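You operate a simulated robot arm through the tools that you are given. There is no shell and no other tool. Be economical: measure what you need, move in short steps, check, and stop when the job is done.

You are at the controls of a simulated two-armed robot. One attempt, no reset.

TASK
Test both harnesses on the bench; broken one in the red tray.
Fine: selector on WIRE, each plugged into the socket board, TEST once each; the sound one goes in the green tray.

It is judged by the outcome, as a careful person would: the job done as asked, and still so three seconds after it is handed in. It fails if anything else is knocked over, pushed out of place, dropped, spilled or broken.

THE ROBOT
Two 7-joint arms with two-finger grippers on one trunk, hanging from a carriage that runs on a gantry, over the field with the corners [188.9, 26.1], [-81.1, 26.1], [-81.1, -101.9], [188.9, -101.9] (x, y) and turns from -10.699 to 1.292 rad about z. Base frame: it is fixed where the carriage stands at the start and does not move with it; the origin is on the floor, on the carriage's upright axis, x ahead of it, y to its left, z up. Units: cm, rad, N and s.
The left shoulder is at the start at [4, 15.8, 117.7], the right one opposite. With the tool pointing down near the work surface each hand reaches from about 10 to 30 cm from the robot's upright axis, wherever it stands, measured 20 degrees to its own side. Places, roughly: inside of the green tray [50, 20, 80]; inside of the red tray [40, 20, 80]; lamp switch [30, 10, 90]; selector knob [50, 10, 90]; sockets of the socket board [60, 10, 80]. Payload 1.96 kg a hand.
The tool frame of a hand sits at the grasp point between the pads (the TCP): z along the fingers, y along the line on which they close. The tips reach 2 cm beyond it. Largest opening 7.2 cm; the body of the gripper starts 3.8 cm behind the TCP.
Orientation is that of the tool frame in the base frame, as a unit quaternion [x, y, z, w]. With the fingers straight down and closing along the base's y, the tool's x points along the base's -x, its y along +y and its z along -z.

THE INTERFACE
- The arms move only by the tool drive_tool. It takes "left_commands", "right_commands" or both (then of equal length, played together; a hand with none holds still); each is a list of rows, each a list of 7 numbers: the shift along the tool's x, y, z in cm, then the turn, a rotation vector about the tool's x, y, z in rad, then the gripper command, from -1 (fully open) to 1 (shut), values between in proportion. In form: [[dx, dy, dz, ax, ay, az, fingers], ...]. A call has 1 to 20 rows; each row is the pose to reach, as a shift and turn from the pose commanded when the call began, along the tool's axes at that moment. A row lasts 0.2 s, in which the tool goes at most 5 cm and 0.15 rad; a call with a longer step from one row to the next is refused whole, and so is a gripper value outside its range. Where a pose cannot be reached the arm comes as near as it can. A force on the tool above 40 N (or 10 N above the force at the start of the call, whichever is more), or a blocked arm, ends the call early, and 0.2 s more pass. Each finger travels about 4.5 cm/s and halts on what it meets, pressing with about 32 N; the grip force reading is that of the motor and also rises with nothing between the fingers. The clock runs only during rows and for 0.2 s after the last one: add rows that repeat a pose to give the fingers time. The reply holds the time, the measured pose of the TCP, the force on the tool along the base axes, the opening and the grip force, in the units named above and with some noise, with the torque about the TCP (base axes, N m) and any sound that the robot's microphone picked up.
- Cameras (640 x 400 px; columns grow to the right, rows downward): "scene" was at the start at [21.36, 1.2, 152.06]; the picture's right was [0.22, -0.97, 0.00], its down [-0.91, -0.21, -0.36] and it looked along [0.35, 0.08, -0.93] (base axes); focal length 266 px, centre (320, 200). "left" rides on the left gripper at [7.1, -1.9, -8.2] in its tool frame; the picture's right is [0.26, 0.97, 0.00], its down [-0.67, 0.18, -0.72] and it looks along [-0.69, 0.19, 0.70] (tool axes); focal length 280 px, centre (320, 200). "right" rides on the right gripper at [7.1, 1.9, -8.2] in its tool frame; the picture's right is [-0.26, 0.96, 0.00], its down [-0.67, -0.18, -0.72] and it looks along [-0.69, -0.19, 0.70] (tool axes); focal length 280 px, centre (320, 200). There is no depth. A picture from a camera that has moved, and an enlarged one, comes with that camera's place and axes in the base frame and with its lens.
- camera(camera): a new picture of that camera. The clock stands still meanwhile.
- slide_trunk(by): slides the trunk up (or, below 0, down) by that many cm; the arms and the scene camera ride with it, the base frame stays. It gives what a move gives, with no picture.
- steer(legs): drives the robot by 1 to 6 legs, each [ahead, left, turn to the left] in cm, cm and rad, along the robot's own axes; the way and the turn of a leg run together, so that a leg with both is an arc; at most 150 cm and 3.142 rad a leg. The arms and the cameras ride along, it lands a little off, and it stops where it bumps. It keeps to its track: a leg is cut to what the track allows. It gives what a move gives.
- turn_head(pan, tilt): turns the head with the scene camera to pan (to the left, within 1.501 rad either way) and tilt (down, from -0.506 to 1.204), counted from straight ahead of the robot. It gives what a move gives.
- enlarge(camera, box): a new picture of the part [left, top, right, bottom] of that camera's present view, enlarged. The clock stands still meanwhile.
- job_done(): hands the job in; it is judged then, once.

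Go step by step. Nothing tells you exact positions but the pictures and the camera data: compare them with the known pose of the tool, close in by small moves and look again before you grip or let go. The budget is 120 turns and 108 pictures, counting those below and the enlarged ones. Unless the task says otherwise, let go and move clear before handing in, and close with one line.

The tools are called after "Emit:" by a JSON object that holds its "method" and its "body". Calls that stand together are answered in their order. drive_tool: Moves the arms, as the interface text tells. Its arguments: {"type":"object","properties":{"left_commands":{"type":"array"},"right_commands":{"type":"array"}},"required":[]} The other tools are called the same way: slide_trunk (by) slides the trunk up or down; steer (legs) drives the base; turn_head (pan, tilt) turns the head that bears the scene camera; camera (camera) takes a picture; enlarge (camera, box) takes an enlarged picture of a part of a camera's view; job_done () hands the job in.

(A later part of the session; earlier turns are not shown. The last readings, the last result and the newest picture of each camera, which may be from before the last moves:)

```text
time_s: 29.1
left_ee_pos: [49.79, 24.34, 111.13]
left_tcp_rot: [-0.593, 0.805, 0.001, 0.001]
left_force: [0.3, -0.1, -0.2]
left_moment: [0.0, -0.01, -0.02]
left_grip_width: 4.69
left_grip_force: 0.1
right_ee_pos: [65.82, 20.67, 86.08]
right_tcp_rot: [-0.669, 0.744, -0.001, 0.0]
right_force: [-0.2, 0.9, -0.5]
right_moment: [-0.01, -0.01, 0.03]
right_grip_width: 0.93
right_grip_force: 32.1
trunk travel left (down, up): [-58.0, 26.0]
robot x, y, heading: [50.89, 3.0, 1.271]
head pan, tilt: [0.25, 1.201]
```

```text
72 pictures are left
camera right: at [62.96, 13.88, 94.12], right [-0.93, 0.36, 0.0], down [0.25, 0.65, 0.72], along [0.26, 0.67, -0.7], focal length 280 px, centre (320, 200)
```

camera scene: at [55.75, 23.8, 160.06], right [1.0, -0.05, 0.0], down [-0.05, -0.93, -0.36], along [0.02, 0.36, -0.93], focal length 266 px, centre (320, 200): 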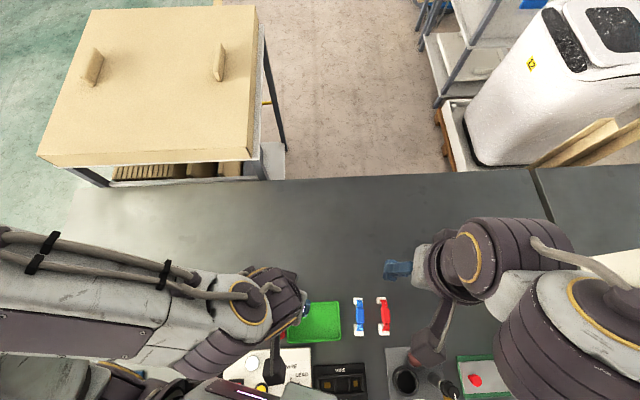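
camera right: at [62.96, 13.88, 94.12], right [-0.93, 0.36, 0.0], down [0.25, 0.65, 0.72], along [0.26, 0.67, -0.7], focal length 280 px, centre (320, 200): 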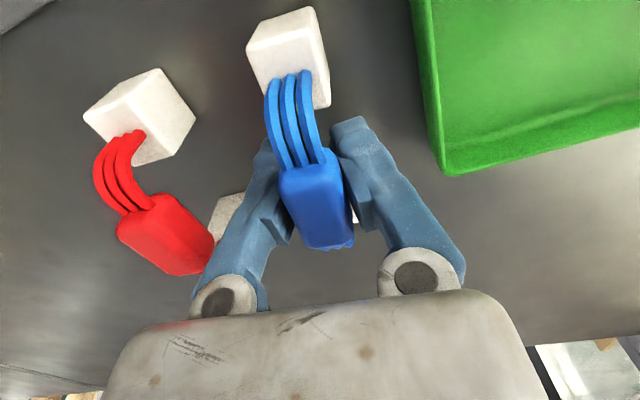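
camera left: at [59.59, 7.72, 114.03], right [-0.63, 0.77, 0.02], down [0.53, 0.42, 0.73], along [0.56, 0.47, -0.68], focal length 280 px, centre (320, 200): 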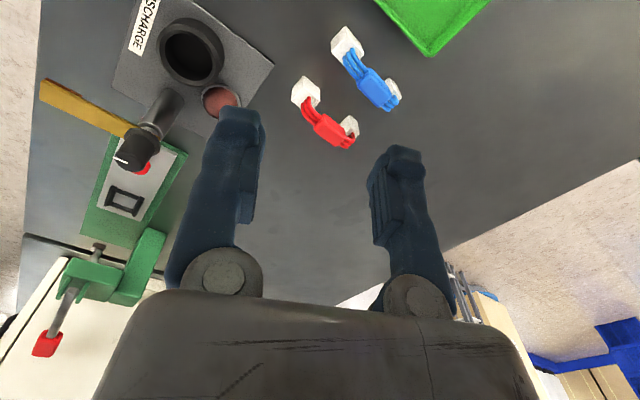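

It holds something 0.93 cm wide with 32 N. I'll lift gently and look.

Emit:
{"method": "drive_tool", "body": {"right_commands": [[0, 0, -1, 0, 0, 0, 1], [0, 0, -2, 0, 0, 0, 1], [0, 0, -4, 0, 0, 0, 1], [0, 0, -6, 0, 0, 0, 1], [0, 0, -9, 0, 0, 0, 1], [0, 0, -11, 0, 0, 0, 1]]}}

Emit:
{"method": "camera", "body": {"camera": "right"}}

Emit:
{"method": "camera", "body": {"camera": "left"}}

```text
time_s: 30.5
left_ee_pos: [49.87, 24.39, 111.03]
left_tcp_rot: [-0.593, 0.805, 0.001, 0.001]
left_force: [-0.4, -0.4, -0.1]
left_moment: [0.0, 0.01, 0.0]
left_grip_width: 4.68
left_grip_force: 0.0
right_ee_pos: [65.88, 20.67, 96.91]
right_tcp_rot: [-0.668, 0.744, 0.001, 0.001]
right_force: [-0.5, 0.0, -0.9]
right_moment: [0.01, 0.01, 0.03]
right_grip_width: 0.88
right_grip_force: 32.3
trunk travel left (down, up): [-58.0, 26.0]
robot x, y, heading: [50.76, 3.21, 1.268]
head pan, tilt: [0.25, 1.201]
```

```text
71 pictures are left
camera right: at [63.05, 13.85, 105.07], right [-0.93, 0.36, 0.0], down [0.25, 0.65, 0.72], along [0.26, 0.67, -0.7], focal length 280 px, centre (320, 200)
```

right: 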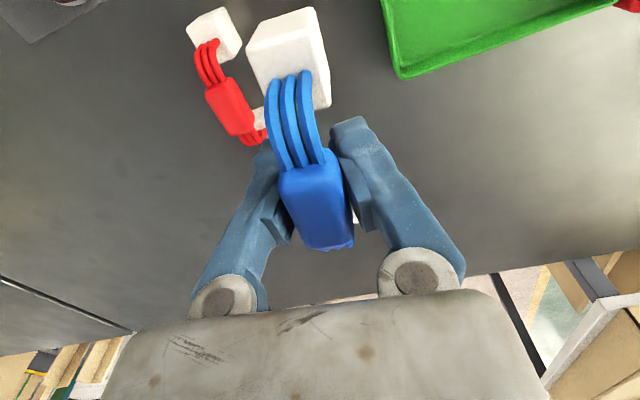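

```text
70 pictures are left
camera left: at [49.61, 16.82, 119.21], right [-1.0, 0.04, 0.0], down [0.03, 0.7, 0.72], along [0.03, 0.72, -0.7], focal length 280 px, centre (320, 200)
```

left: 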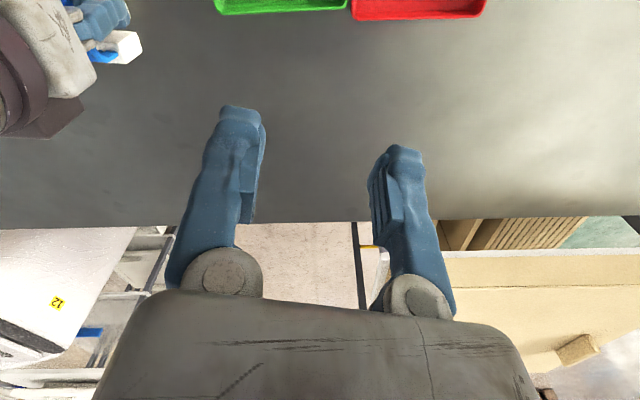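

The blue harness is held. I'll raise it, then shift the base and turn back to heading 0 so that it ends above the WIRE socket.

Emit:
{"method": "drive_tool", "body": {"right_commands": [[0, 0, -3, 0, 0, 0, 1], [0, 0, -6, 0, 0, 0, 1], [0, 0, -8, 0, 0, 0, 1]]}}

Emit:
{"method": "steer", "body": {"legs": [[7.15, 14.8, 0], [0, 0, -0.63], [0, 0, -0.64]]}}

Emit:
{"method": "camera", "body": {"camera": "right"}}

Emit:
{"method": "camera", "body": {"camera": "scene"}}

```text
time_s: 31.3
left_ee_pos: [49.83, 24.24, 111.1]
left_tcp_rot: [-0.593, 0.805, 0.0, 0.0]
left_force: [0.4, 0.1, -0.1]
left_moment: [0.01, -0.02, 0.0]
left_grip_width: 4.69
left_grip_force: 0.1
right_ee_pos: [65.81, 20.64, 104.98]
right_tcp_rot: [-0.668, 0.744, 0.0, -0.001]
right_force: [-0.6, -0.3, -1.3]
right_moment: [-0.03, -0.01, 0.01]
right_grip_width: 0.62
right_grip_force: 32.5
trunk travel left (down, up): [-58.0, 26.0]
robot x, y, heading: [51.3, 3.09, 1.274]
head pan, tilt: [0.25, 1.201]
```

```text
time_s: 36.2
left_ee_pos: [58.7, 21.4, 111.13]
left_tcp_rot: [-0.001, 1.0, 0.0, 0.001]
left_force: [-0.8, -0.7, -0.3]
left_moment: [0.02, 0.03, -0.04]
left_grip_width: 4.68
left_grip_force: 0.1
right_ee_pos: [59.89, 5.08, 105.16]
right_tcp_rot: [-0.098, 0.995, 0.001, 0.0]
right_force: [0.2, 0.3, -0.4]
right_moment: [-0.03, 0.01, -0.03]
right_grip_width: 0.63
right_grip_force: 32.0
trunk travel left (down, up): [-58.0, 26.0]
robot x, y, heading: [38.36, 14.26, 0.005]
head pan, tilt: [0.25, 1.201]
```

```text
69 pictures are left
camera right: at [52.48, 5.69, 113.22], right [0.07, 1.0, 0.0], down [0.7, -0.05, 0.72], along [0.71, -0.05, -0.7], focal length 280 px, centre (320, 200)
```

right: 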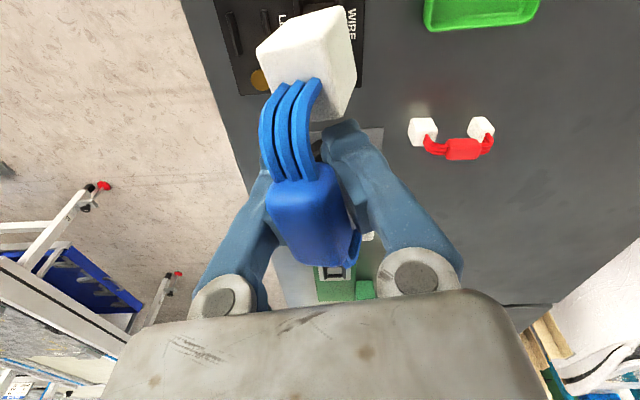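

```text
68 pictures are left
camera scene: at [59.94, 15.54, 160.06], right [0.25, -0.97, 0.0], down [-0.9, -0.23, -0.36], along [0.35, 0.09, -0.93], focal length 266 px, centre (320, 200)
```

scene: 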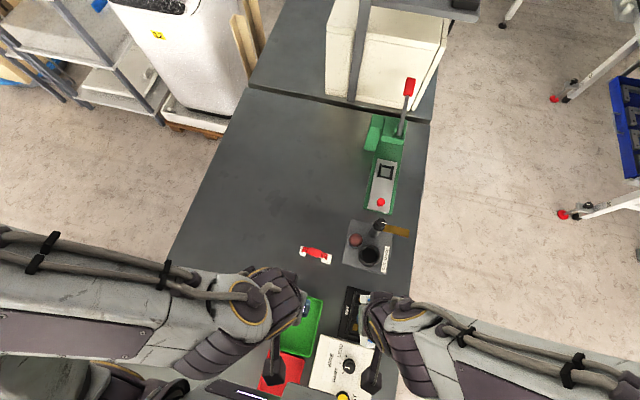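

The grip width has shrunk (0.93→0.62): I'm pinching only the lower edge of the body. I'll carry it gently to a free bench spot beside the board, set it down and regrip higher.

Emit:
{"method": "steer", "body": {"legs": [[5.6, 8.4, 0]]}}

Emit:
{"method": "drive_tool", "body": {"right_commands": [[0, 0, 1, 0, 0, 0, 1], [0, 0, 2.5, 0, 0, 0, 1], [0, 0, 4, 0, 0, 0, 1], [0, 0, 5.5, 0, 0, 0, 1], [0, 0, 7, 0, 0, 0, 1], [0, 0, 8.5, 0, 0, 0, 1], [0, 0, 10, 0, 0, 0, 1], [0, 0, 11, 0, 0, 0, 1], [0, 0, 11, 0, 0, 0, 1]]}}

Emit:
{"method": "camera", "body": {"camera": "right"}}

Emit:
{"method": "camera", "body": {"camera": "left"}}

```text
time_s: 37.4
left_ee_pos: [64.35, 29.64, 111.08]
left_tcp_rot: [0.0, 1.0, 0.0, 0.0]
left_force: [-0.2, -0.6, 0.3]
left_moment: [0.0, -0.02, 0.03]
left_grip_width: 4.68
left_grip_force: 0.1
right_ee_pos: [65.66, 13.44, 105.12]
right_tcp_rot: [-0.099, 0.995, 0.0, -0.001]
right_force: [-0.4, 0.7, -0.7]
right_moment: [-0.01, -0.01, 0.02]
right_grip_width: 0.6
right_grip_force: 32.0
trunk travel left (down, up): [-58.0, 26.0]
robot x, y, heading: [44.21, 22.72, 0.002]
head pan, tilt: [0.25, 1.201]
```

```text
time_s: 39.4
left_ee_pos: [64.34, 29.67, 111.15]
left_tcp_rot: [0.001, 1.0, 0.0, 0.0]
left_force: [-1.2, -0.8, 0.2]
left_moment: [-0.01, -0.02, 0.0]
left_grip_width: 4.71
left_grip_force: 0.2
right_ee_pos: [65.59, 13.35, 94.25]
right_tcp_rot: [-0.099, 0.995, 0.0, 0.0]
right_force: [-0.2, 0.3, -0.5]
right_moment: [-0.02, 0.03, 0.02]
right_grip_width: 0.58
right_grip_force: 31.4
trunk travel left (down, up): [-58.0, 26.0]
robot x, y, heading: [43.95, 22.52, 0.001]
head pan, tilt: [0.25, 1.201]
```

```text
67 pictures are left
camera right: at [58.19, 14.0, 102.25], right [0.07, 1.0, 0.0], down [0.7, -0.05, 0.72], along [0.71, -0.05, -0.7], focal length 280 px, centre (320, 200)
```

right: 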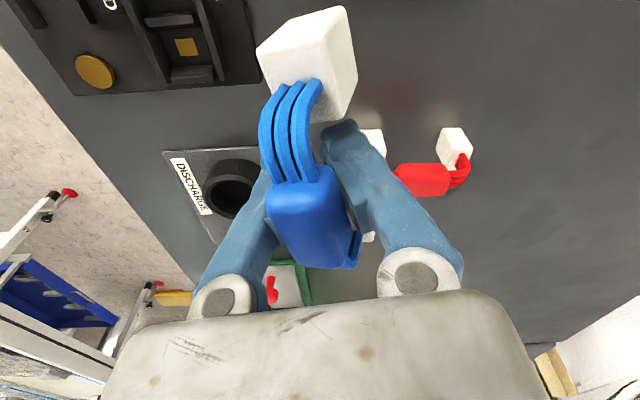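

```text
66 pictures are left
camera left: at [57.26, 27.61, 119.21], right [-0.26, 0.96, 0.0], down [0.67, 0.18, 0.72], along [0.69, 0.19, -0.7], focal length 280 px, centre (320, 200)
```

left: 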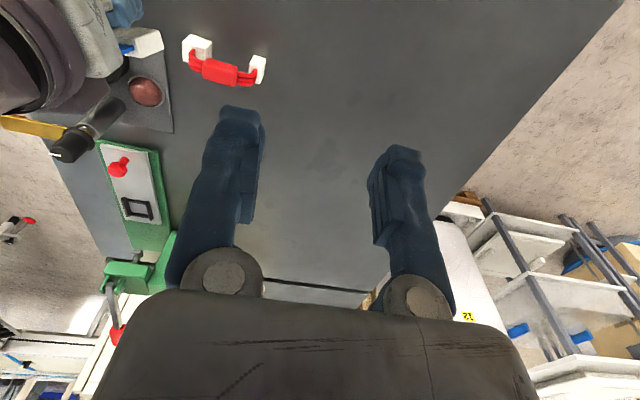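

Emit:
{"method": "drive_tool", "body": {"right_commands": [[0, 0, 1.5, 0, 0, 0, 1], [0, 0, 3, 0, 0, 0, 1], [0, 0, 4.5, 0, 0, 0, 1], [0, 0, 6, 0, 0, 0, 1], [0, 0, 6.7, 0, 0, 0, 1], [0, 0, 7.1, 0, 0, 0, 1], [0, 0, 7.4, 0, 0, 0, 1], [0, 0, 7.4, 0, 0, 0, 1]]}}

Emit:
{"method": "camera", "body": {"camera": "right"}}

Emit:
{"method": "camera", "body": {"camera": "left"}}

```text
time_s: 41.2
left_ee_pos: [64.34, 29.65, 111.07]
left_tcp_rot: [0.0, 1.0, 0.0, 0.002]
left_force: [-0.5, 1.1, 0.4]
left_moment: [-0.01, -0.03, 0.01]
left_grip_width: 4.66
left_grip_force: 0.2
right_ee_pos: [65.54, 13.44, 86.68]
right_tcp_rot: [-0.1, 0.995, 0.0, -0.001]
right_force: [-0.3, 0.6, -0.4]
right_moment: [-0.01, 0.04, 0.03]
right_grip_width: 0.59
right_grip_force: 31.4
trunk travel left (down, up): [-58.0, 26.0]
robot x, y, heading: [44.15, 22.22, -0.0]
head pan, tilt: [0.25, 1.201]
```

```text
65 pictures are left
camera right: at [58.1, 13.96, 94.79], right [0.07, 1.0, 0.0], down [0.7, -0.05, 0.72], along [0.71, -0.05, -0.7], focal length 280 px, centre (320, 200)
```

right: 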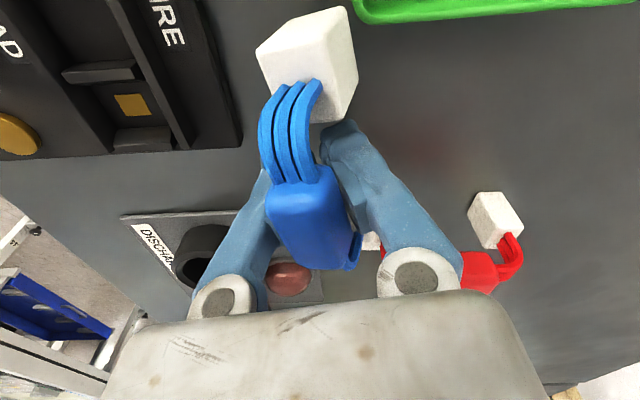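

```text
64 pictures are left
camera left: at [57.26, 27.61, 119.21], right [-0.26, 0.96, 0.0], down [0.67, 0.18, 0.72], along [0.69, 0.19, -0.7], focal length 280 px, centre (320, 200)
```

left: 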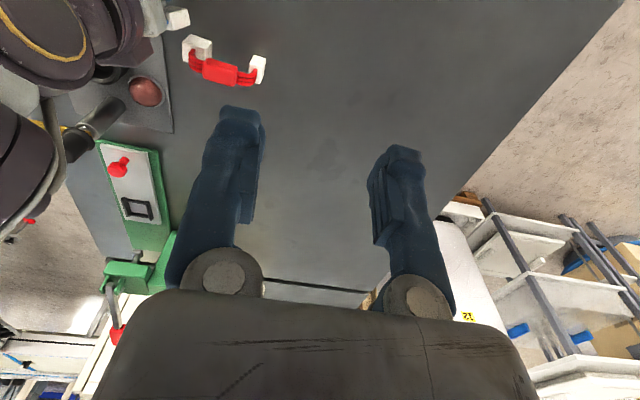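

Emit:
{"method": "drive_tool", "body": {"right_commands": [[0, 0, 0.2, 0, 0, 0, 1], [0, 0, 0.4, 0, 0, 0, 1], [0, 0, 0.6, 0, 0, 0, 1], [0, 0, 0.8, 0, 0, 0, 1], [0, 0, 0.8, 0, 0, 0, 1]]}}

Emit:
{"method": "enlarge", "body": {"camera": "left", "box": [120, 0, 280, 100]}}

```text
time_s: 42.4
left_ee_pos: [64.26, 29.66, 111.09]
left_tcp_rot: [0.0, 1.0, 0.0, 0.0]
left_force: [-0.5, -0.1, -0.5]
left_moment: [0.01, 0.01, 0.02]
left_grip_width: 4.69
left_grip_force: 0.1
right_ee_pos: [65.61, 13.45, 86.03]
right_tcp_rot: [-0.099, 0.995, -0.001, 0.0]
right_force: [-1.0, -0.7, -1.7]
right_moment: [-0.02, -0.02, 0.01]
right_grip_width: 0.6
right_grip_force: 31.4
trunk travel left (down, up): [-58.0, 26.0]
robot x, y, heading: [44.44, 22.51, 0.002]
head pan, tilt: [0.25, 1.201]
```

```text
4.00 times, centred on (200, 50) of left
camera zoom: at [57.26, 27.61, 119.21], right [-0.26, 0.96, 0.0], down [0.67, 0.18, 0.72], along [0.69, 0.19, -0.7], focal length 1122 px, centre (800, 800)
```

zoom: 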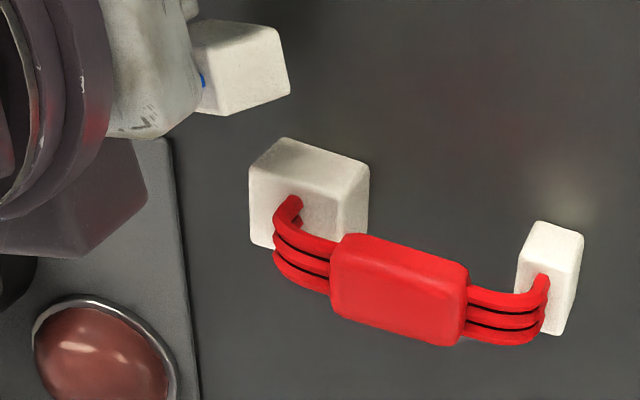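

Emit:
{"method": "drive_tool", "body": {"right_commands": [[0, 0, 0.2, 0, 0, 0, 1], [0, 0, 0.4, 0, 0, 0, 1], [0, 0, 0.6, 0, 0, 0, 1], [0, 0, 0.8, 0, 0, 0, 1], [0, 0, 0.8, 0, 0, 0, 1]]}}

Emit:
{"method": "camera", "body": {"camera": "right"}}

```text
time_s: 43.6
left_ee_pos: [64.34, 29.62, 111.09]
left_tcp_rot: [0.001, 1.0, 0.001, 0.001]
left_force: [-0.2, -0.2, 1.0]
left_moment: [0.01, 0.01, 0.03]
left_grip_width: 4.71
left_grip_force: 0.1
right_ee_pos: [65.63, 13.4, 85.02]
right_tcp_rot: [-0.099, 0.995, -0.001, 0.0]
right_force: [1.4, -0.4, 9.3]
right_moment: [-0.05, 0.42, 0.01]
right_grip_width: 0.61
right_grip_force: 30.9
trunk travel left (down, up): [-58.0, 26.0]
robot x, y, heading: [44.2, 22.45, 0.004]
head pan, tilt: [0.25, 1.201]
```

```text
62 pictures are left
camera right: at [58.15, 13.94, 93.2], right [0.07, 1.0, 0.0], down [0.7, -0.05, 0.72], along [0.71, -0.05, -0.7], focal length 280 px, centre (320, 200)
```

right: 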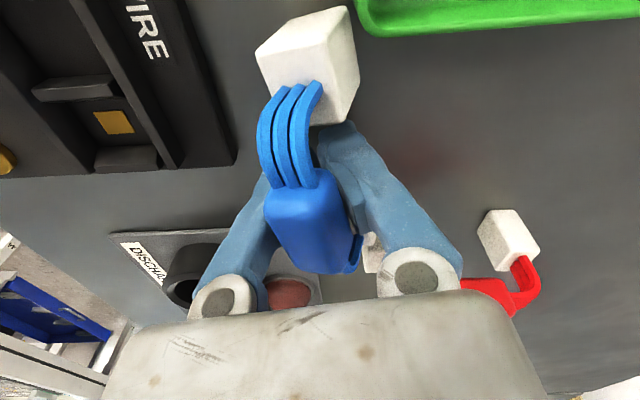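

Emit:
{"method": "drive_tool", "body": {"right_commands": [[0, 0, 0, 0, 0, 0, 0.6], [0, 0, 0, 0, 0, 0, 0.3], [0, 0, 0, 0, 0, 0, 0], [0, 0, 0, 0, 0, 0, -0.3], [0, 0, 0, 0, 0, 0, -0.4], [0, 0, 0, 0, 0, 0, -0.4]]}}

Emit:
{"method": "camera", "body": {"camera": "right"}}

Emit:
{"method": "enlarge", "body": {"camera": "left", "box": [120, 0, 280, 100]}}

```text
time_s: 45.0
left_ee_pos: [64.32, 29.7, 111.08]
left_tcp_rot: [-0.001, 1.0, 0.001, 0.001]
left_force: [-0.5, -0.8, 0.3]
left_moment: [0.0, 0.03, -0.02]
left_grip_width: 4.7
left_grip_force: 0.0
right_ee_pos: [65.56, 13.26, 85.25]
right_tcp_rot: [-0.099, 0.995, 0.0, 0.0]
right_force: [0.0, -1.3, 0.3]
right_moment: [0.01, 0.0, 0.01]
right_grip_width: 5.01
right_grip_force: 0.1
trunk travel left (down, up): [-58.0, 26.0]
robot x, y, heading: [44.4, 22.61, 0.001]
head pan, tilt: [0.25, 1.201]
```

```text
61 pictures are left
camera right: at [58.1, 13.95, 93.19], right [0.07, 1.0, 0.0], down [0.7, -0.05, 0.72], along [0.71, -0.05, -0.7], focal length 280 px, centre (320, 200)
```

right: 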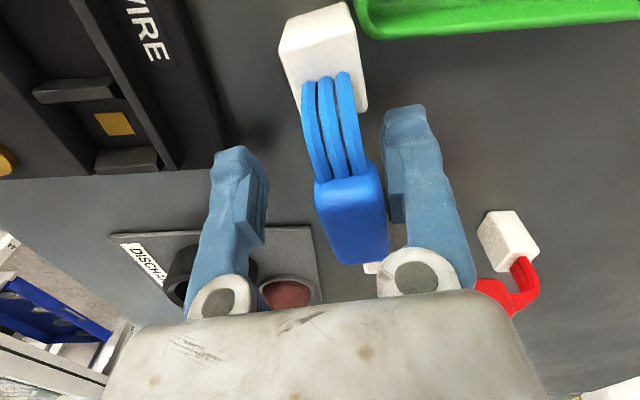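

```text
4.00 times, centred on (200, 50) of left
camera zoom: at [57.26, 27.61, 119.21], right [-0.26, 0.96, 0.0], down [0.67, 0.18, 0.72], along [0.69, 0.19, -0.7], focal length 1122 px, centre (800, 800)
```

zoom: 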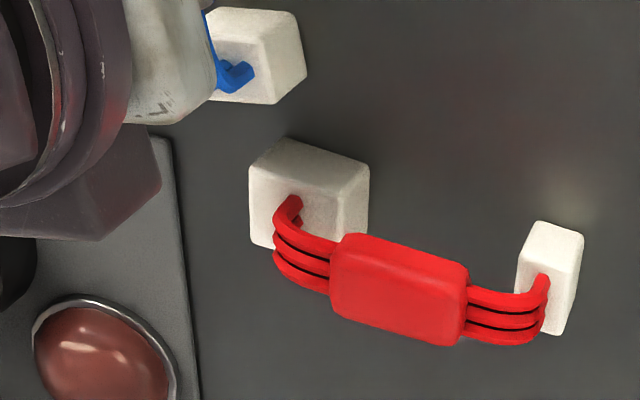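

The harness pivoted in the grip because I held it off its centre of mass, toward the small end. I'll raise the hand, measure the harness afresh and regrip nearer the big block and slightly higher.

Emit:
{"method": "drive_tool", "body": {"right_commands": [[0, 0.6, -1, 0, 0, 0, -0.6], [0, 0.8, -4, 0, 0, 0, -0.6], [0, 0.8, -8, 0, 0, 0, -0.6], [0, 0.8, -9, 0, 0, 0, -0.6]]}}

Emit:
{"method": "camera", "body": {"camera": "right"}}

```text
time_s: 46.0
left_ee_pos: [64.31, 29.58, 111.04]
left_tcp_rot: [0.0, 1.0, 0.0, 0.001]
left_force: [-0.1, -1.3, 0.0]
left_moment: [0.03, -0.03, 0.01]
left_grip_width: 4.67
left_grip_force: 0.1
right_ee_pos: [65.38, 14.18, 94.08]
right_tcp_rot: [-0.098, 0.995, 0.0, 0.0]
right_force: [0.8, 0.2, -0.2]
right_moment: [0.0, 0.01, 0.04]
right_grip_width: 5.8
right_grip_force: 0.1
trunk travel left (down, up): [-58.0, 26.0]
robot x, y, heading: [43.87, 22.17, 0.005]
head pan, tilt: [0.25, 1.201]
```

```text
59 pictures are left
camera right: at [57.87, 14.73, 102.18], right [0.07, 1.0, 0.0], down [0.7, -0.05, 0.72], along [0.71, -0.05, -0.7], focal length 280 px, centre (320, 200)
```

right: 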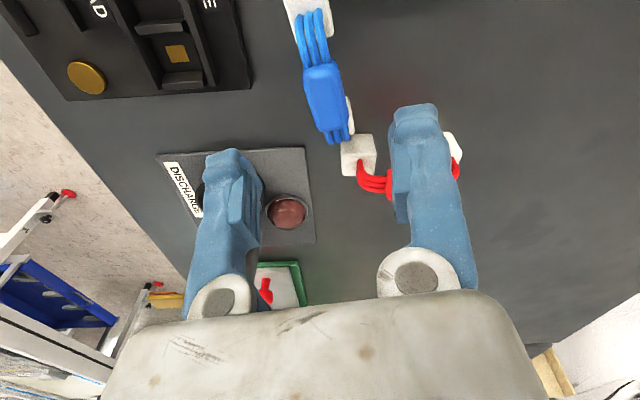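

Emit:
{"method": "drive_tool", "body": {"right_commands": [[0.68, 0.33, 2, 0, 0, 0.045, -0.4], [0.68, 0.33, 4, 0, 0, 0.045, -0.4], [0.68, 0.33, 6, 0, 0, 0.045, -0.4], [0.68, 0.33, 7.2, 0, 0, 0.045, -0.4], [0.68, 0.33, 7.2, 0, 0, 0.045, 0], [0.68, 0.33, 7.2, 0, 0, 0.045, 0.5], [0.68, 0.33, 7.2, 0, 0, 0.045, 1], [0.68, 0.33, 7.2, 0, 0, 0.045, 1], [0.68, 0.33, 7.2, 0, 0, 0.045, 1]]}}

Emit:
{"method": "camera", "body": {"camera": "right"}}

```text
time_s: 48.0
left_ee_pos: [64.3, 29.66, 111.09]
left_tcp_rot: [0.001, 1.0, 0.0, 0.001]
left_force: [0.4, 0.1, -0.7]
left_moment: [-0.01, -0.03, 0.0]
left_grip_width: 4.67
left_grip_force: 0.0
right_ee_pos: [64.74, 14.42, 86.9]
right_tcp_rot: [-0.076, 0.997, -0.001, 0.0]
right_force: [-0.4, -0.1, 0.4]
right_moment: [-0.02, 0.0, -0.04]
right_grip_width: 1.33
right_grip_force: 32.1
trunk travel left (down, up): [-58.0, 26.0]
robot x, y, heading: [44.36, 22.41, -0.001]
head pan, tilt: [0.25, 1.201]
```

```text
58 pictures are left
camera right: at [57.24, 15.33, 94.98], right [0.11, 0.99, 0.0], down [0.69, -0.08, 0.72], along [0.71, -0.08, -0.7], focal length 280 px, centre (320, 200)
```

right: 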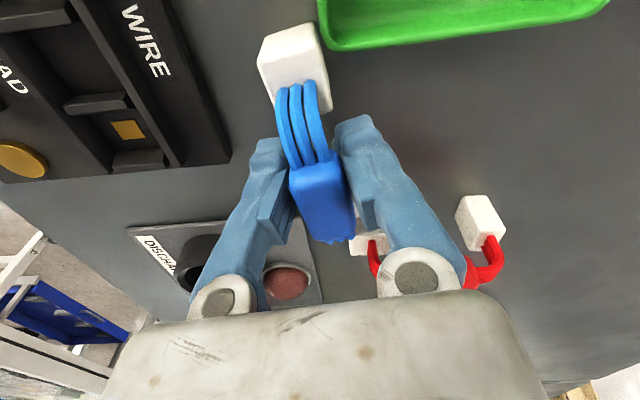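

The grip is fuller now (1.33 cm). Slow lift.

Emit:
{"method": "drive_tool", "body": {"right_commands": [[0, 0, -0.3, 0, 0, 0, 1], [0, 0, -0.8, 0, 0, 0, 1], [0, 0, -1.5, 0, 0, 0, 1], [0, 0, -2.5, 0, 0, 0, 1], [0, 0, -3.5, 0, 0, 0, 1], [0, 0, -4.5, 0, 0, 0, 1], [0, 0, -5.5, 0, 0, 0, 1], [0, 0, -6.5, 0, 0, 0, 1], [0, 0, -7.3, 0, 0, 0, 1], [0, 0, -7.6, 0, 0, 0, 1]]}}

Emit:
{"method": "camera", "body": {"camera": "right"}}

```text
time_s: 50.2
left_ee_pos: [64.43, 29.58, 111.21]
left_tcp_rot: [0.0, 1.0, 0.0, 0.0]
left_force: [0.4, 0.0, 0.9]
left_moment: [-0.02, 0.01, 0.0]
left_grip_width: 4.68
left_grip_force: 0.0
right_ee_pos: [64.78, 14.47, 94.58]
right_tcp_rot: [-0.076, 0.997, 0.0, 0.0]
right_force: [-0.6, 0.5, -1.3]
right_moment: [0.01, 0.01, 0.01]
right_grip_width: 1.24
right_grip_force: 31.6
trunk travel left (down, up): [-58.0, 26.0]
robot x, y, heading: [44.2, 22.82, 0.002]
head pan, tilt: [0.25, 1.201]
```

```text
57 pictures are left
camera right: at [57.28, 15.25, 102.64], right [0.11, 0.99, 0.0], down [0.69, -0.08, 0.72], along [0.71, -0.08, -0.7], focal length 280 px, centre (320, 200)
```

right: 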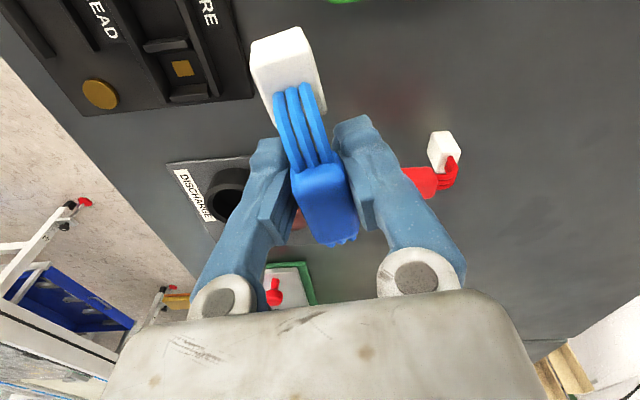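

Emit:
{"method": "steer", "body": {"legs": [[-5.2, -9.4, 0]]}}

Emit:
{"method": "drive_tool", "body": {"right_commands": [[0, 0, 0, 0, 0, 0.05, 1], [0, 0, 0, 0, 0, 0.1, 1], [0, 0, 0, 0, 0, 0.15, 1], [0, 0, 0, 0, 0, 0.15, 1]]}}

Emit:
{"method": "camera", "body": {"camera": "right"}}

Emit:
{"method": "camera", "body": {"camera": "scene"}}

```text
time_s: 51.3
left_ee_pos: [59.24, 20.52, 111.01]
left_tcp_rot: [-0.002, 1.0, -0.001, 0.001]
left_force: [0.2, 1.0, 0.1]
left_moment: [-0.02, 0.0, 0.02]
left_grip_width: 4.66
left_grip_force: 0.1
right_ee_pos: [59.54, 5.23, 94.54]
right_tcp_rot: [-0.075, 0.997, 0.0, 0.0]
right_force: [-0.3, 0.2, -0.5]
right_moment: [0.01, -0.02, 0.02]
right_grip_width: 1.24
right_grip_force: 32.0
trunk travel left (down, up): [-58.0, 26.0]
robot x, y, heading: [38.97, 13.09, 0.001]
head pan, tilt: [0.25, 1.201]
```

```text
time_s: 52.3
left_ee_pos: [59.19, 20.57, 111.0]
left_tcp_rot: [0.001, 1.0, 0.001, 0.001]
left_force: [-0.2, 0.0, -0.4]
left_moment: [-0.01, 0.01, -0.05]
left_grip_width: 4.65
left_grip_force: 0.0
right_ee_pos: [59.5, 5.19, 94.52]
right_tcp_rot: [0.0, 1.0, -0.001, 0.0]
right_force: [0.1, -0.1, -1.5]
right_moment: [-0.01, 0.0, 0.0]
right_grip_width: 1.23
right_grip_force: 31.9
trunk travel left (down, up): [-58.0, 26.0]
robot x, y, heading: [39.2, 13.27, 0.004]
head pan, tilt: [0.25, 1.201]
```

```text
56 pictures are left
camera right: at [52.34, 7.19, 102.66], right [0.26, 0.97, 0.0], down [0.67, -0.18, 0.72], along [0.69, -0.19, -0.7], focal length 280 px, centre (320, 200)
```

right: 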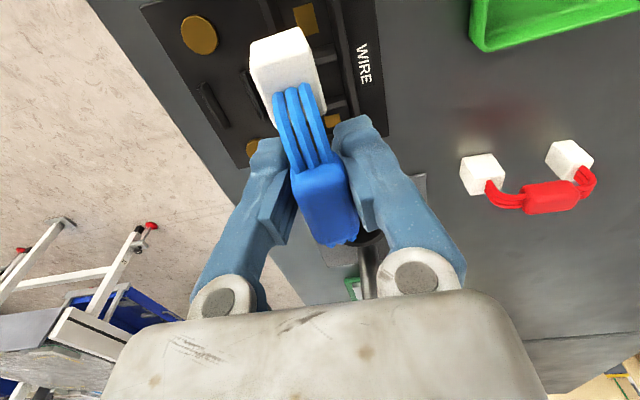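

```text
55 pictures are left
camera scene: at [60.42, 14.69, 160.06], right [0.25, -0.97, 0.0], down [-0.9, -0.23, -0.36], along [0.35, 0.09, -0.93], focal length 266 px, centre (320, 200)
```

scene: 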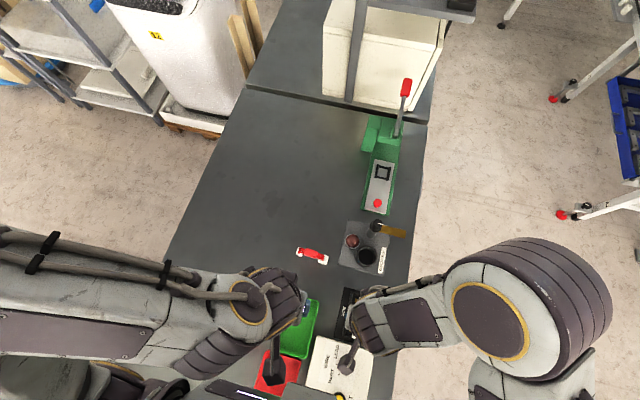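

Emit:
{"method": "enlarge", "body": {"camera": "right", "box": [200, 0, 400, 125]}}

Emit:
{"method": "camera", "body": {"camera": "left"}}

```text
3.20 times, centred on (300, 62) of right
camera zoom: at [52.34, 7.19, 102.66], right [0.26, 0.97, 0.0], down [0.67, -0.18, 0.72], along [0.69, -0.19, -0.7], focal length 897 px, centre (384, 640)
```

zoom: 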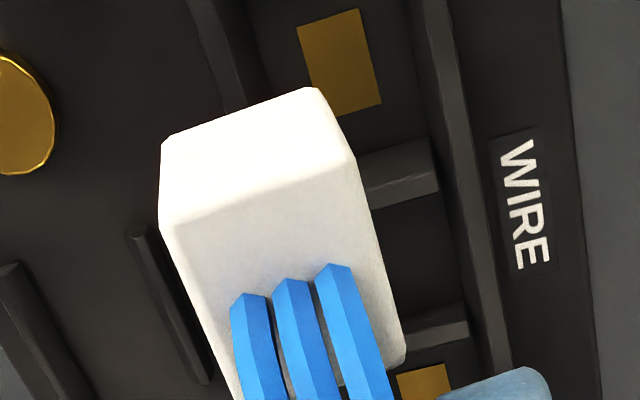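

```text
53 pictures are left
camera left: at [52.08, 18.49, 119.21], right [-0.26, 0.96, 0.0], down [0.67, 0.18, 0.72], along [0.69, 0.19, -0.7], focal length 280 px, centre (320, 200)
```

left: 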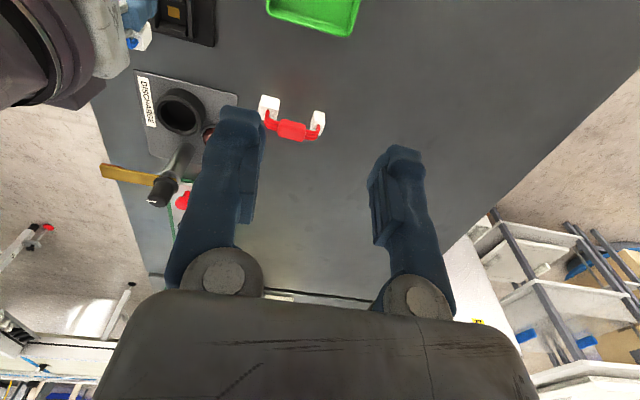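

The big block is nearly square to the slot; its centre is about (57.25, 4.5) versus contact (56.6, 5.1). I'll shift (−0.65, +0.55) and come down to just above the rails.

Emit:
{"method": "drive_tool", "body": {"right_commands": [[0.3, 0.3, 0.5, 0, 0, 0.0, 1], [0.65, 0.55, 1, 0, 0, 0.02, 1], [0.65, 0.55, 2, 0, 0, 0.02, 1], [0.65, 0.55, 2.6, 0, 0, 0.02, 1], [0.65, 0.55, 2.6, 0, 0, 0.02, 1]]}}

Emit:
{"method": "enlarge", "body": {"camera": "right", "box": [200, 0, 400, 125]}}

Emit:
{"method": "drive_tool", "body": {"left_commands": [[0, 2, 0, 0, 0, 0.1, -0.3], [0, 4, 0, 0, 0, 0.24, -0.3], [1, 5, 0, 0, 0, 0.38, -0.3], [2, 6, 0, 0, 0, 0.52, -0.3], [3, 7, 0, 0, 0, 0.66, -0.3], [4, 8, 0, 0, 0, 0.8, -0.3], [5, 8, 0, 0, 0, 0.94, -0.3], [5, 8, 0, 0, 0, 1.08, -0.3], [5, 8, 0, 0, 0, 1.2, -0.3]]}}

Emit:
{"method": "camera", "body": {"camera": "left"}}

```text
time_s: 53.5
left_ee_pos: [59.08, 20.53, 111.08]
left_tcp_rot: [0.0, 1.0, 0.0, 0.001]
left_force: [-0.4, 0.2, 0.3]
left_moment: [0.01, -0.01, 0.01]
left_grip_width: 4.69
left_grip_force: 0.0
right_ee_pos: [58.94, 5.77, 91.98]
right_tcp_rot: [0.009, 1.0, 0.0, 0.001]
right_force: [0.5, -0.1, -0.7]
right_moment: [-0.03, 0.03, 0.0]
right_grip_width: 1.21
right_grip_force: 31.6
trunk travel left (down, up): [-58.0, 26.0]
robot x, y, heading: [38.92, 13.1, 0.008]
head pan, tilt: [0.25, 1.201]
```

```text
3.20 times, centred on (300, 62) of right
camera zoom: at [51.71, 7.92, 100.01], right [0.28, 0.96, 0.0], down [0.67, -0.2, 0.72], along [0.69, -0.2, -0.7], focal length 897 px, centre (384, 640)
```

zoom: 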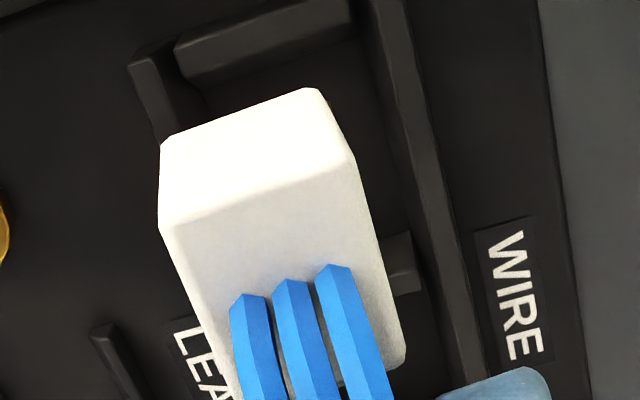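

```text
time_s: 54.2
left_ee_pos: [57.2, 19.21, 112.24]
left_tcp_rot: [0.121, 0.993, 0.0, 0.006]
left_force: [16.7, 4.7, 3.7]
left_moment: [-0.41, 1.78, -0.61]
left_grip_width: 4.64
left_grip_force: 0.2
left hand out of reach, approached as far as the arm can: row 1, 2, 3
right_ee_pos: [58.9, 5.88, 91.84]
right_tcp_rot: [0.008, 1.0, 0.0, 0.0]
right_force: [0.1, 1.0, 0.2]
right_moment: [-0.01, 0.0, 0.01]
right_grip_width: 1.23
right_grip_force: 31.8
trunk travel left (down, up): [-58.0, 26.0]
robot x, y, heading: [39.08, 13.27, 0.006]
head pan, tilt: [0.25, 1.201]
stopped in row 3 (left hand): the force on the tool passed its limit at 67 N (the readings are from after the stop); the commanded pose is now the measured one
```

```text
51 pictures are left
camera left: at [49.79, 18.92, 120.31], right [-0.02, 1.0, 0.0], down [0.69, 0.02, 0.72], along [0.72, 0.01, -0.69], focal length 280 px, centre (320, 200)
```

left: 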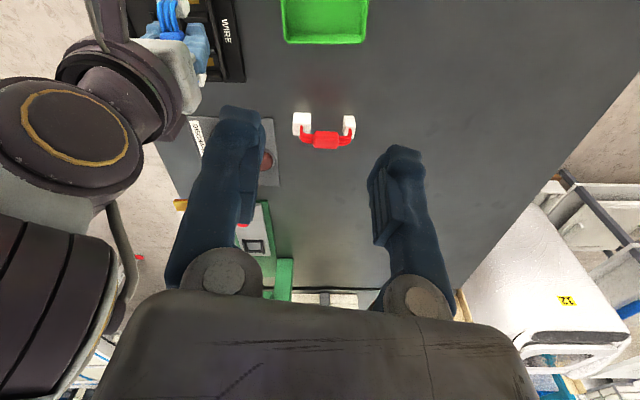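

Emit:
{"method": "enlarge", "body": {"camera": "left", "box": [120, 0, 260, 90]}}

```text
4.44 times, centred on (190, 45) of left
camera zoom: at [49.79, 18.92, 120.31], right [-0.02, 1.0, 0.0], down [0.69, 0.02, 0.72], along [0.72, 0.01, -0.69], focal length 1246 px, centre (898, 889)
```

zoom: 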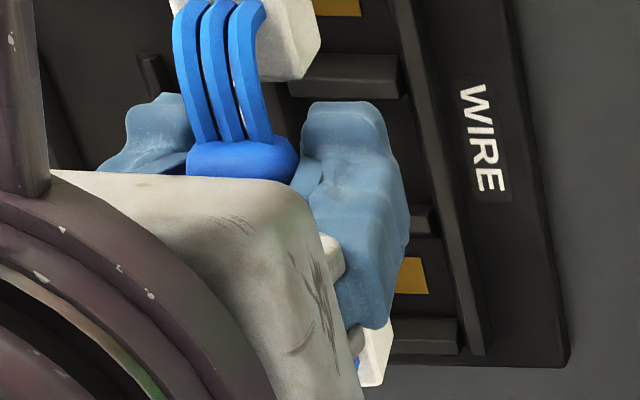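

Both blocks line up with their pockets within clearance. I make a small yaw correction and descend slowly to contact.

Emit:
{"method": "drive_tool", "body": {"right_commands": [[0, -0.08, 0.3, 0, 0, -0.04, 1], [0, -0.08, 0.8, 0, 0, -0.04, 1], [0, -0.08, 1.3, 0, 0, -0.04, 1], [0, -0.08, 1.8, 0, 0, -0.04, 1], [0, -0.08, 2.2, 0, 0, -0.04, 1], [0, -0.08, 2.5, 0, 0, -0.04, 1], [0, -0.08, 2.5, 0, 0, -0.04, 1]]}}

Emit:
{"method": "enlarge", "body": {"camera": "right", "box": [200, 0, 400, 125]}}

Emit:
{"method": "enlarge", "body": {"camera": "left", "box": [120, 0, 260, 90]}}

```text
time_s: 55.9
left_ee_pos: [57.15, 19.23, 112.17]
left_tcp_rot: [0.121, 0.993, -0.002, 0.004]
left_force: [35.3, -0.9, -2.1]
left_moment: [0.04, 2.87, -0.18]
left_grip_width: 4.67
left_grip_force: 0.0
right_ee_pos: [58.86, 5.74, 89.46]
right_tcp_rot: [-0.012, 1.0, 0.0, -0.001]
right_force: [-0.2, -0.2, -0.5]
right_moment: [-0.01, 0.01, 0.0]
right_grip_width: 1.22
right_grip_force: 32.1
trunk travel left (down, up): [-58.0, 26.0]
robot x, y, heading: [38.93, 13.23, 0.007]
head pan, tilt: [0.25, 1.201]
```

```text
3.20 times, centred on (300, 62) of right
camera zoom: at [51.59, 7.56, 97.52], right [0.24, 0.97, 0.0], down [0.68, -0.17, 0.72], along [0.69, -0.17, -0.7], focal length 897 px, centre (384, 640)
```

zoom: 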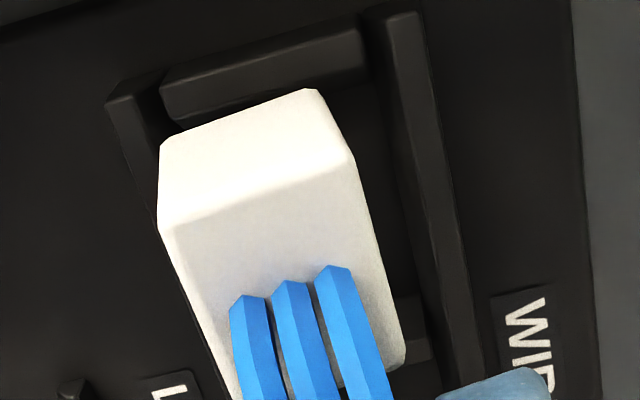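

```text
4.44 times, centred on (190, 45) of left
camera zoom: at [49.75, 18.86, 120.31], right [-0.02, 1.0, 0.0], down [0.69, 0.02, 0.72], along [0.72, 0.01, -0.69], focal length 1246 px, centre (898, 889)
```

zoom: 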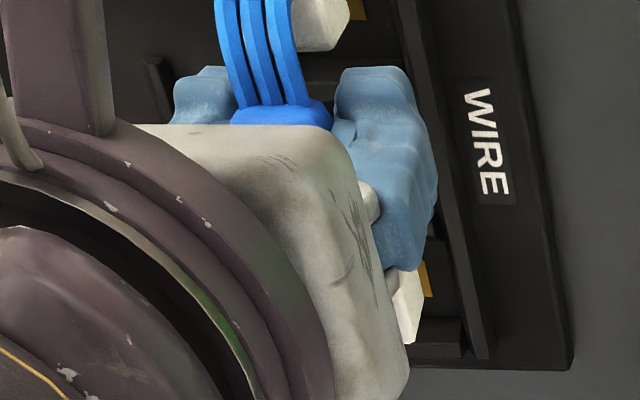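

The block is leaning about 10° in roll (its bottom toward −y), so it would catch the rail. I'll raise it a little, roll the tool to bring the block upright, recentre and look again.

Emit:
{"method": "drive_tool", "body": {"right_commands": [[0, 0, -0.8, 0, 0, 0, 1], [0, -0.25, -1.6, -0.08, -0.03, 0, 1], [0, -0.55, -1.6, -0.17, -0.06, 0, 1], [0, -0.55, -1.6, -0.17, -0.06, 0, 1]]}}

Emit:
{"method": "enlarge", "body": {"camera": "right", "box": [200, 0, 400, 125]}}

Emit:
{"method": "enlarge", "body": {"camera": "left", "box": [120, 0, 260, 90]}}

```text
time_s: 56.9
left_ee_pos: [57.27, 19.11, 112.18]
left_tcp_rot: [0.122, 0.993, -0.001, 0.004]
left_force: [40.0, -1.1, -0.2]
left_moment: [0.06, 3.6, -0.12]
left_grip_width: 4.67
left_grip_force: 0.0
right_ee_pos: [59.04, 5.16, 91.14]
right_tcp_rot: [-0.011, 0.996, 0.086, 0.029]
right_force: [1.4, -0.1, -1.8]
right_moment: [-0.02, -0.03, -0.05]
right_grip_width: 1.22
right_grip_force: 32.0
trunk travel left (down, up): [-58.0, 26.0]
robot x, y, heading: [38.97, 13.18, -0.0]
head pan, tilt: [0.25, 1.201]
```

```text
3.20 times, centred on (300, 62) of right
camera zoom: at [51.21, 5.64, 98.92], right [0.24, 0.95, 0.18], down [0.64, -0.29, 0.71], along [0.73, -0.05, -0.68], focal length 897 px, centre (384, 640)
```

zoom: 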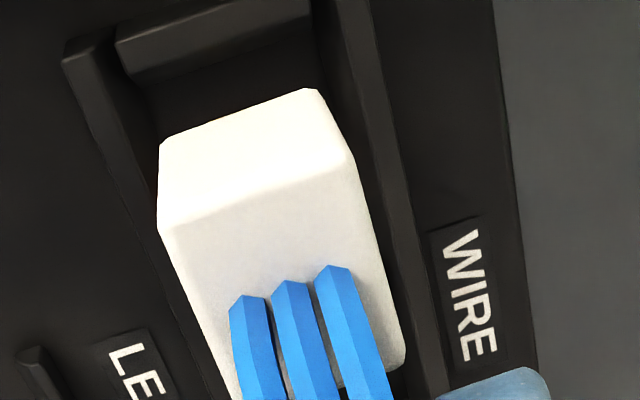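

```text
4.44 times, centred on (190, 45) of left
camera zoom: at [49.75, 18.87, 120.31], right [-0.02, 1.0, 0.0], down [0.69, 0.02, 0.72], along [0.72, 0.01, -0.69], focal length 1246 px, centre (898, 889)
```

zoom: 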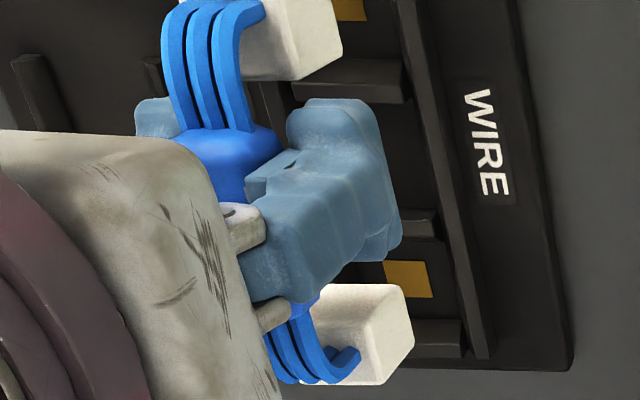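

The block is upright now and centred on the slot within about 2 mm. I'll descend along base z with a small shift.

Emit:
{"method": "drive_tool", "body": {"right_commands": [[0.18, 0.06, 0.5, 0, 0, 0, 1], [0.2, -0.02, 1.0, 0, 0, 0, 1], [0.23, -0.1, 1.4, 0, 0, 0, 1], [0.26, -0.16, 1.8, 0, 0, 0, 1], [0.28, -0.22, 2.1, 0, 0, 0, 1], [0.28, -0.22, 2.1, 0, 0, 0, 1]]}}

Emit:
{"method": "enlarge", "body": {"camera": "right", "box": [200, 0, 400, 125]}}

Emit:
{"method": "enlarge", "body": {"camera": "left", "box": [120, 0, 260, 90]}}

```text
time_s: 58.2
left_ee_pos: [57.14, 19.15, 112.26]
left_tcp_rot: [0.12, 0.993, -0.002, 0.004]
left_force: [44.7, -2.0, 1.5]
left_moment: [0.13, 3.97, -0.13]
left_grip_width: 4.68
left_grip_force: 0.0
right_ee_pos: [58.79, 5.24, 88.93]
right_tcp_rot: [-0.011, 0.996, 0.085, 0.029]
right_force: [-0.1, 0.3, -0.2]
right_moment: [0.0, 0.04, 0.01]
right_grip_width: 1.2
right_grip_force: 31.9
trunk travel left (down, up): [-58.0, 26.0]
robot x, y, heading: [39.09, 13.12, 0.003]
head pan, tilt: [0.25, 1.201]
```

```text
3.20 times, centred on (300, 62) of right
camera zoom: at [51.03, 5.76, 96.75], right [0.24, 0.96, 0.18], down [0.64, -0.29, 0.71], along [0.73, -0.05, -0.68], focal length 897 px, centre (384, 640)
```

zoom: 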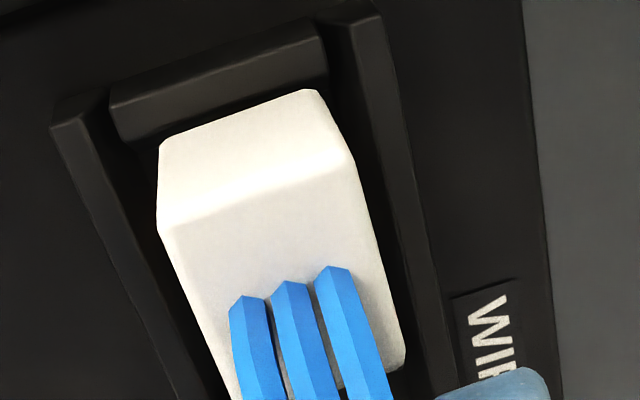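

```text
4.44 times, centred on (190, 45) of left
camera zoom: at [49.75, 18.87, 120.3], right [-0.02, 1.0, 0.0], down [0.69, 0.02, 0.72], along [0.72, 0.01, -0.69], focal length 1246 px, centre (898, 889)
```

zoom: 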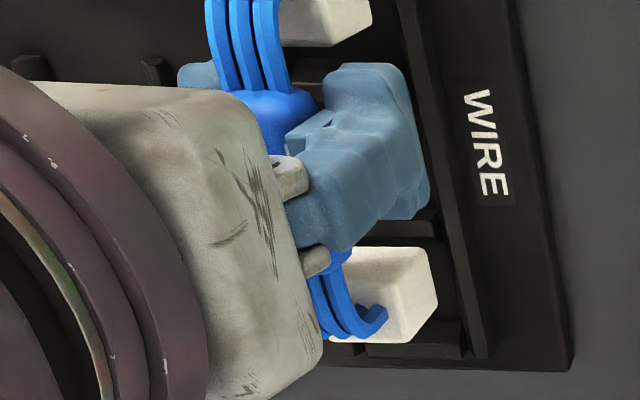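

Emit:
{"method": "drive_tool", "body": {"right_commands": [[0.02, -0.07, 0.4, 0, 0, 0, 1], [0.05, -0.14, 0.8, 0, 0, 0, 1], [0.07, -0.19, 1.1, 0, 0, 0, 1], [0.08, -0.24, 1.4, 0, 0, 0, 1], [0.08, -0.24, 1.4, 0, 0, 0, 1]]}}

Emit:
{"method": "enlarge", "body": {"camera": "right", "box": [200, 0, 400, 125]}}

```text
time_s: 59.5
left_ee_pos: [57.45, 19.23, 112.27]
left_tcp_rot: [0.121, 0.993, 0.0, 0.005]
left_force: [45.3, 0.1, -0.2]
left_moment: [-0.03, 3.99, -0.32]
left_grip_width: 4.66
left_grip_force: 0.1
right_ee_pos: [59.23, 5.35, 87.57]
right_tcp_rot: [-0.01, 0.996, 0.086, 0.03]
right_force: [11.6, 1.7, 15.5]
right_moment: [0.13, 0.16, -0.15]
right_grip_width: 1.09
right_grip_force: 31.6
trunk travel left (down, up): [-58.0, 26.0]
robot x, y, heading: [39.18, 13.37, 0.001]
head pan, tilt: [0.25, 1.201]
```

```text
3.20 times, centred on (300, 62) of right
camera zoom: at [51.31, 5.78, 95.37], right [0.24, 0.95, 0.18], down [0.64, -0.29, 0.72], along [0.74, -0.05, -0.68], focal length 897 px, centre (384, 640)
```

zoom: 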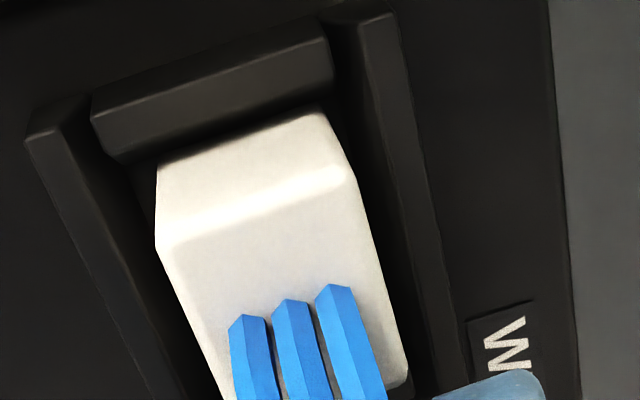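

Contact: the big block is riding on the end wall and being pushed toward +x. I relieve by moving +x 0.4 and pressing down slightly.

Emit:
{"method": "drive_tool", "body": {"right_commands": [[-0.3, 0, 0, 0, 0, 0, 1], [-0.5, 0, 0.1, 0, 0, 0, 1], [-0.5, -0.06, 0.4, 0, 0, 0, 1], [-0.5, -0.1, 0.7, 0, 0, 0, 1], [-0.5, -0.1, 0.7, 0, 0, 0, 1]]}}

Emit:
{"method": "enlarge", "body": {"camera": "right", "box": [200, 0, 400, 125]}}

Emit:
{"method": "enlarge", "body": {"camera": "left", "box": [120, 0, 260, 90]}}

```text
time_s: 60.6
left_ee_pos: [57.2, 19.2, 112.29]
left_tcp_rot: [0.122, 0.993, -0.001, 0.005]
left_force: [45.2, 0.8, -0.7]
left_moment: [-0.07, 4.0, -0.4]
left_grip_width: 4.65
left_grip_force: 0.2
right_ee_pos: [59.32, 5.49, 86.91]
right_tcp_rot: [-0.011, 0.996, 0.086, 0.028]
right_force: [-1.0, 2.4, 18.7]
right_moment: [0.15, 0.02, -0.18]
right_grip_width: 0.86
right_grip_force: 31.9
trunk travel left (down, up): [-58.0, 26.0]
robot x, y, heading: [39.11, 13.44, 0.011]
head pan, tilt: [0.25, 1.201]
```

```text
3.20 times, centred on (300, 62) of right
camera zoom: at [51.6, 5.85, 94.73], right [0.24, 0.96, 0.18], down [0.64, -0.29, 0.71], along [0.73, -0.05, -0.68], focal length 897 px, centre (384, 640)
```

zoom: 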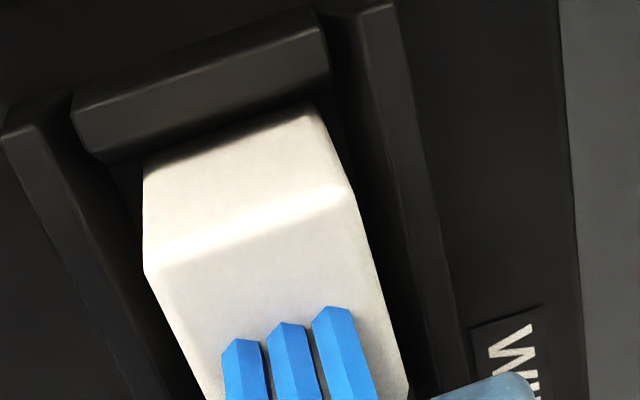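

```text
4.44 times, centred on (190, 45) of left
camera zoom: at [49.77, 18.92, 120.32], right [-0.02, 1.0, 0.0], down [0.69, 0.02, 0.72], along [0.72, 0.01, -0.69], focal length 1246 px, centre (898, 889)
```

zoom: 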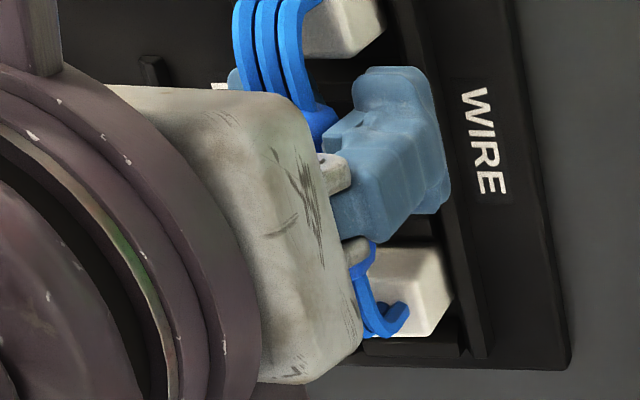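

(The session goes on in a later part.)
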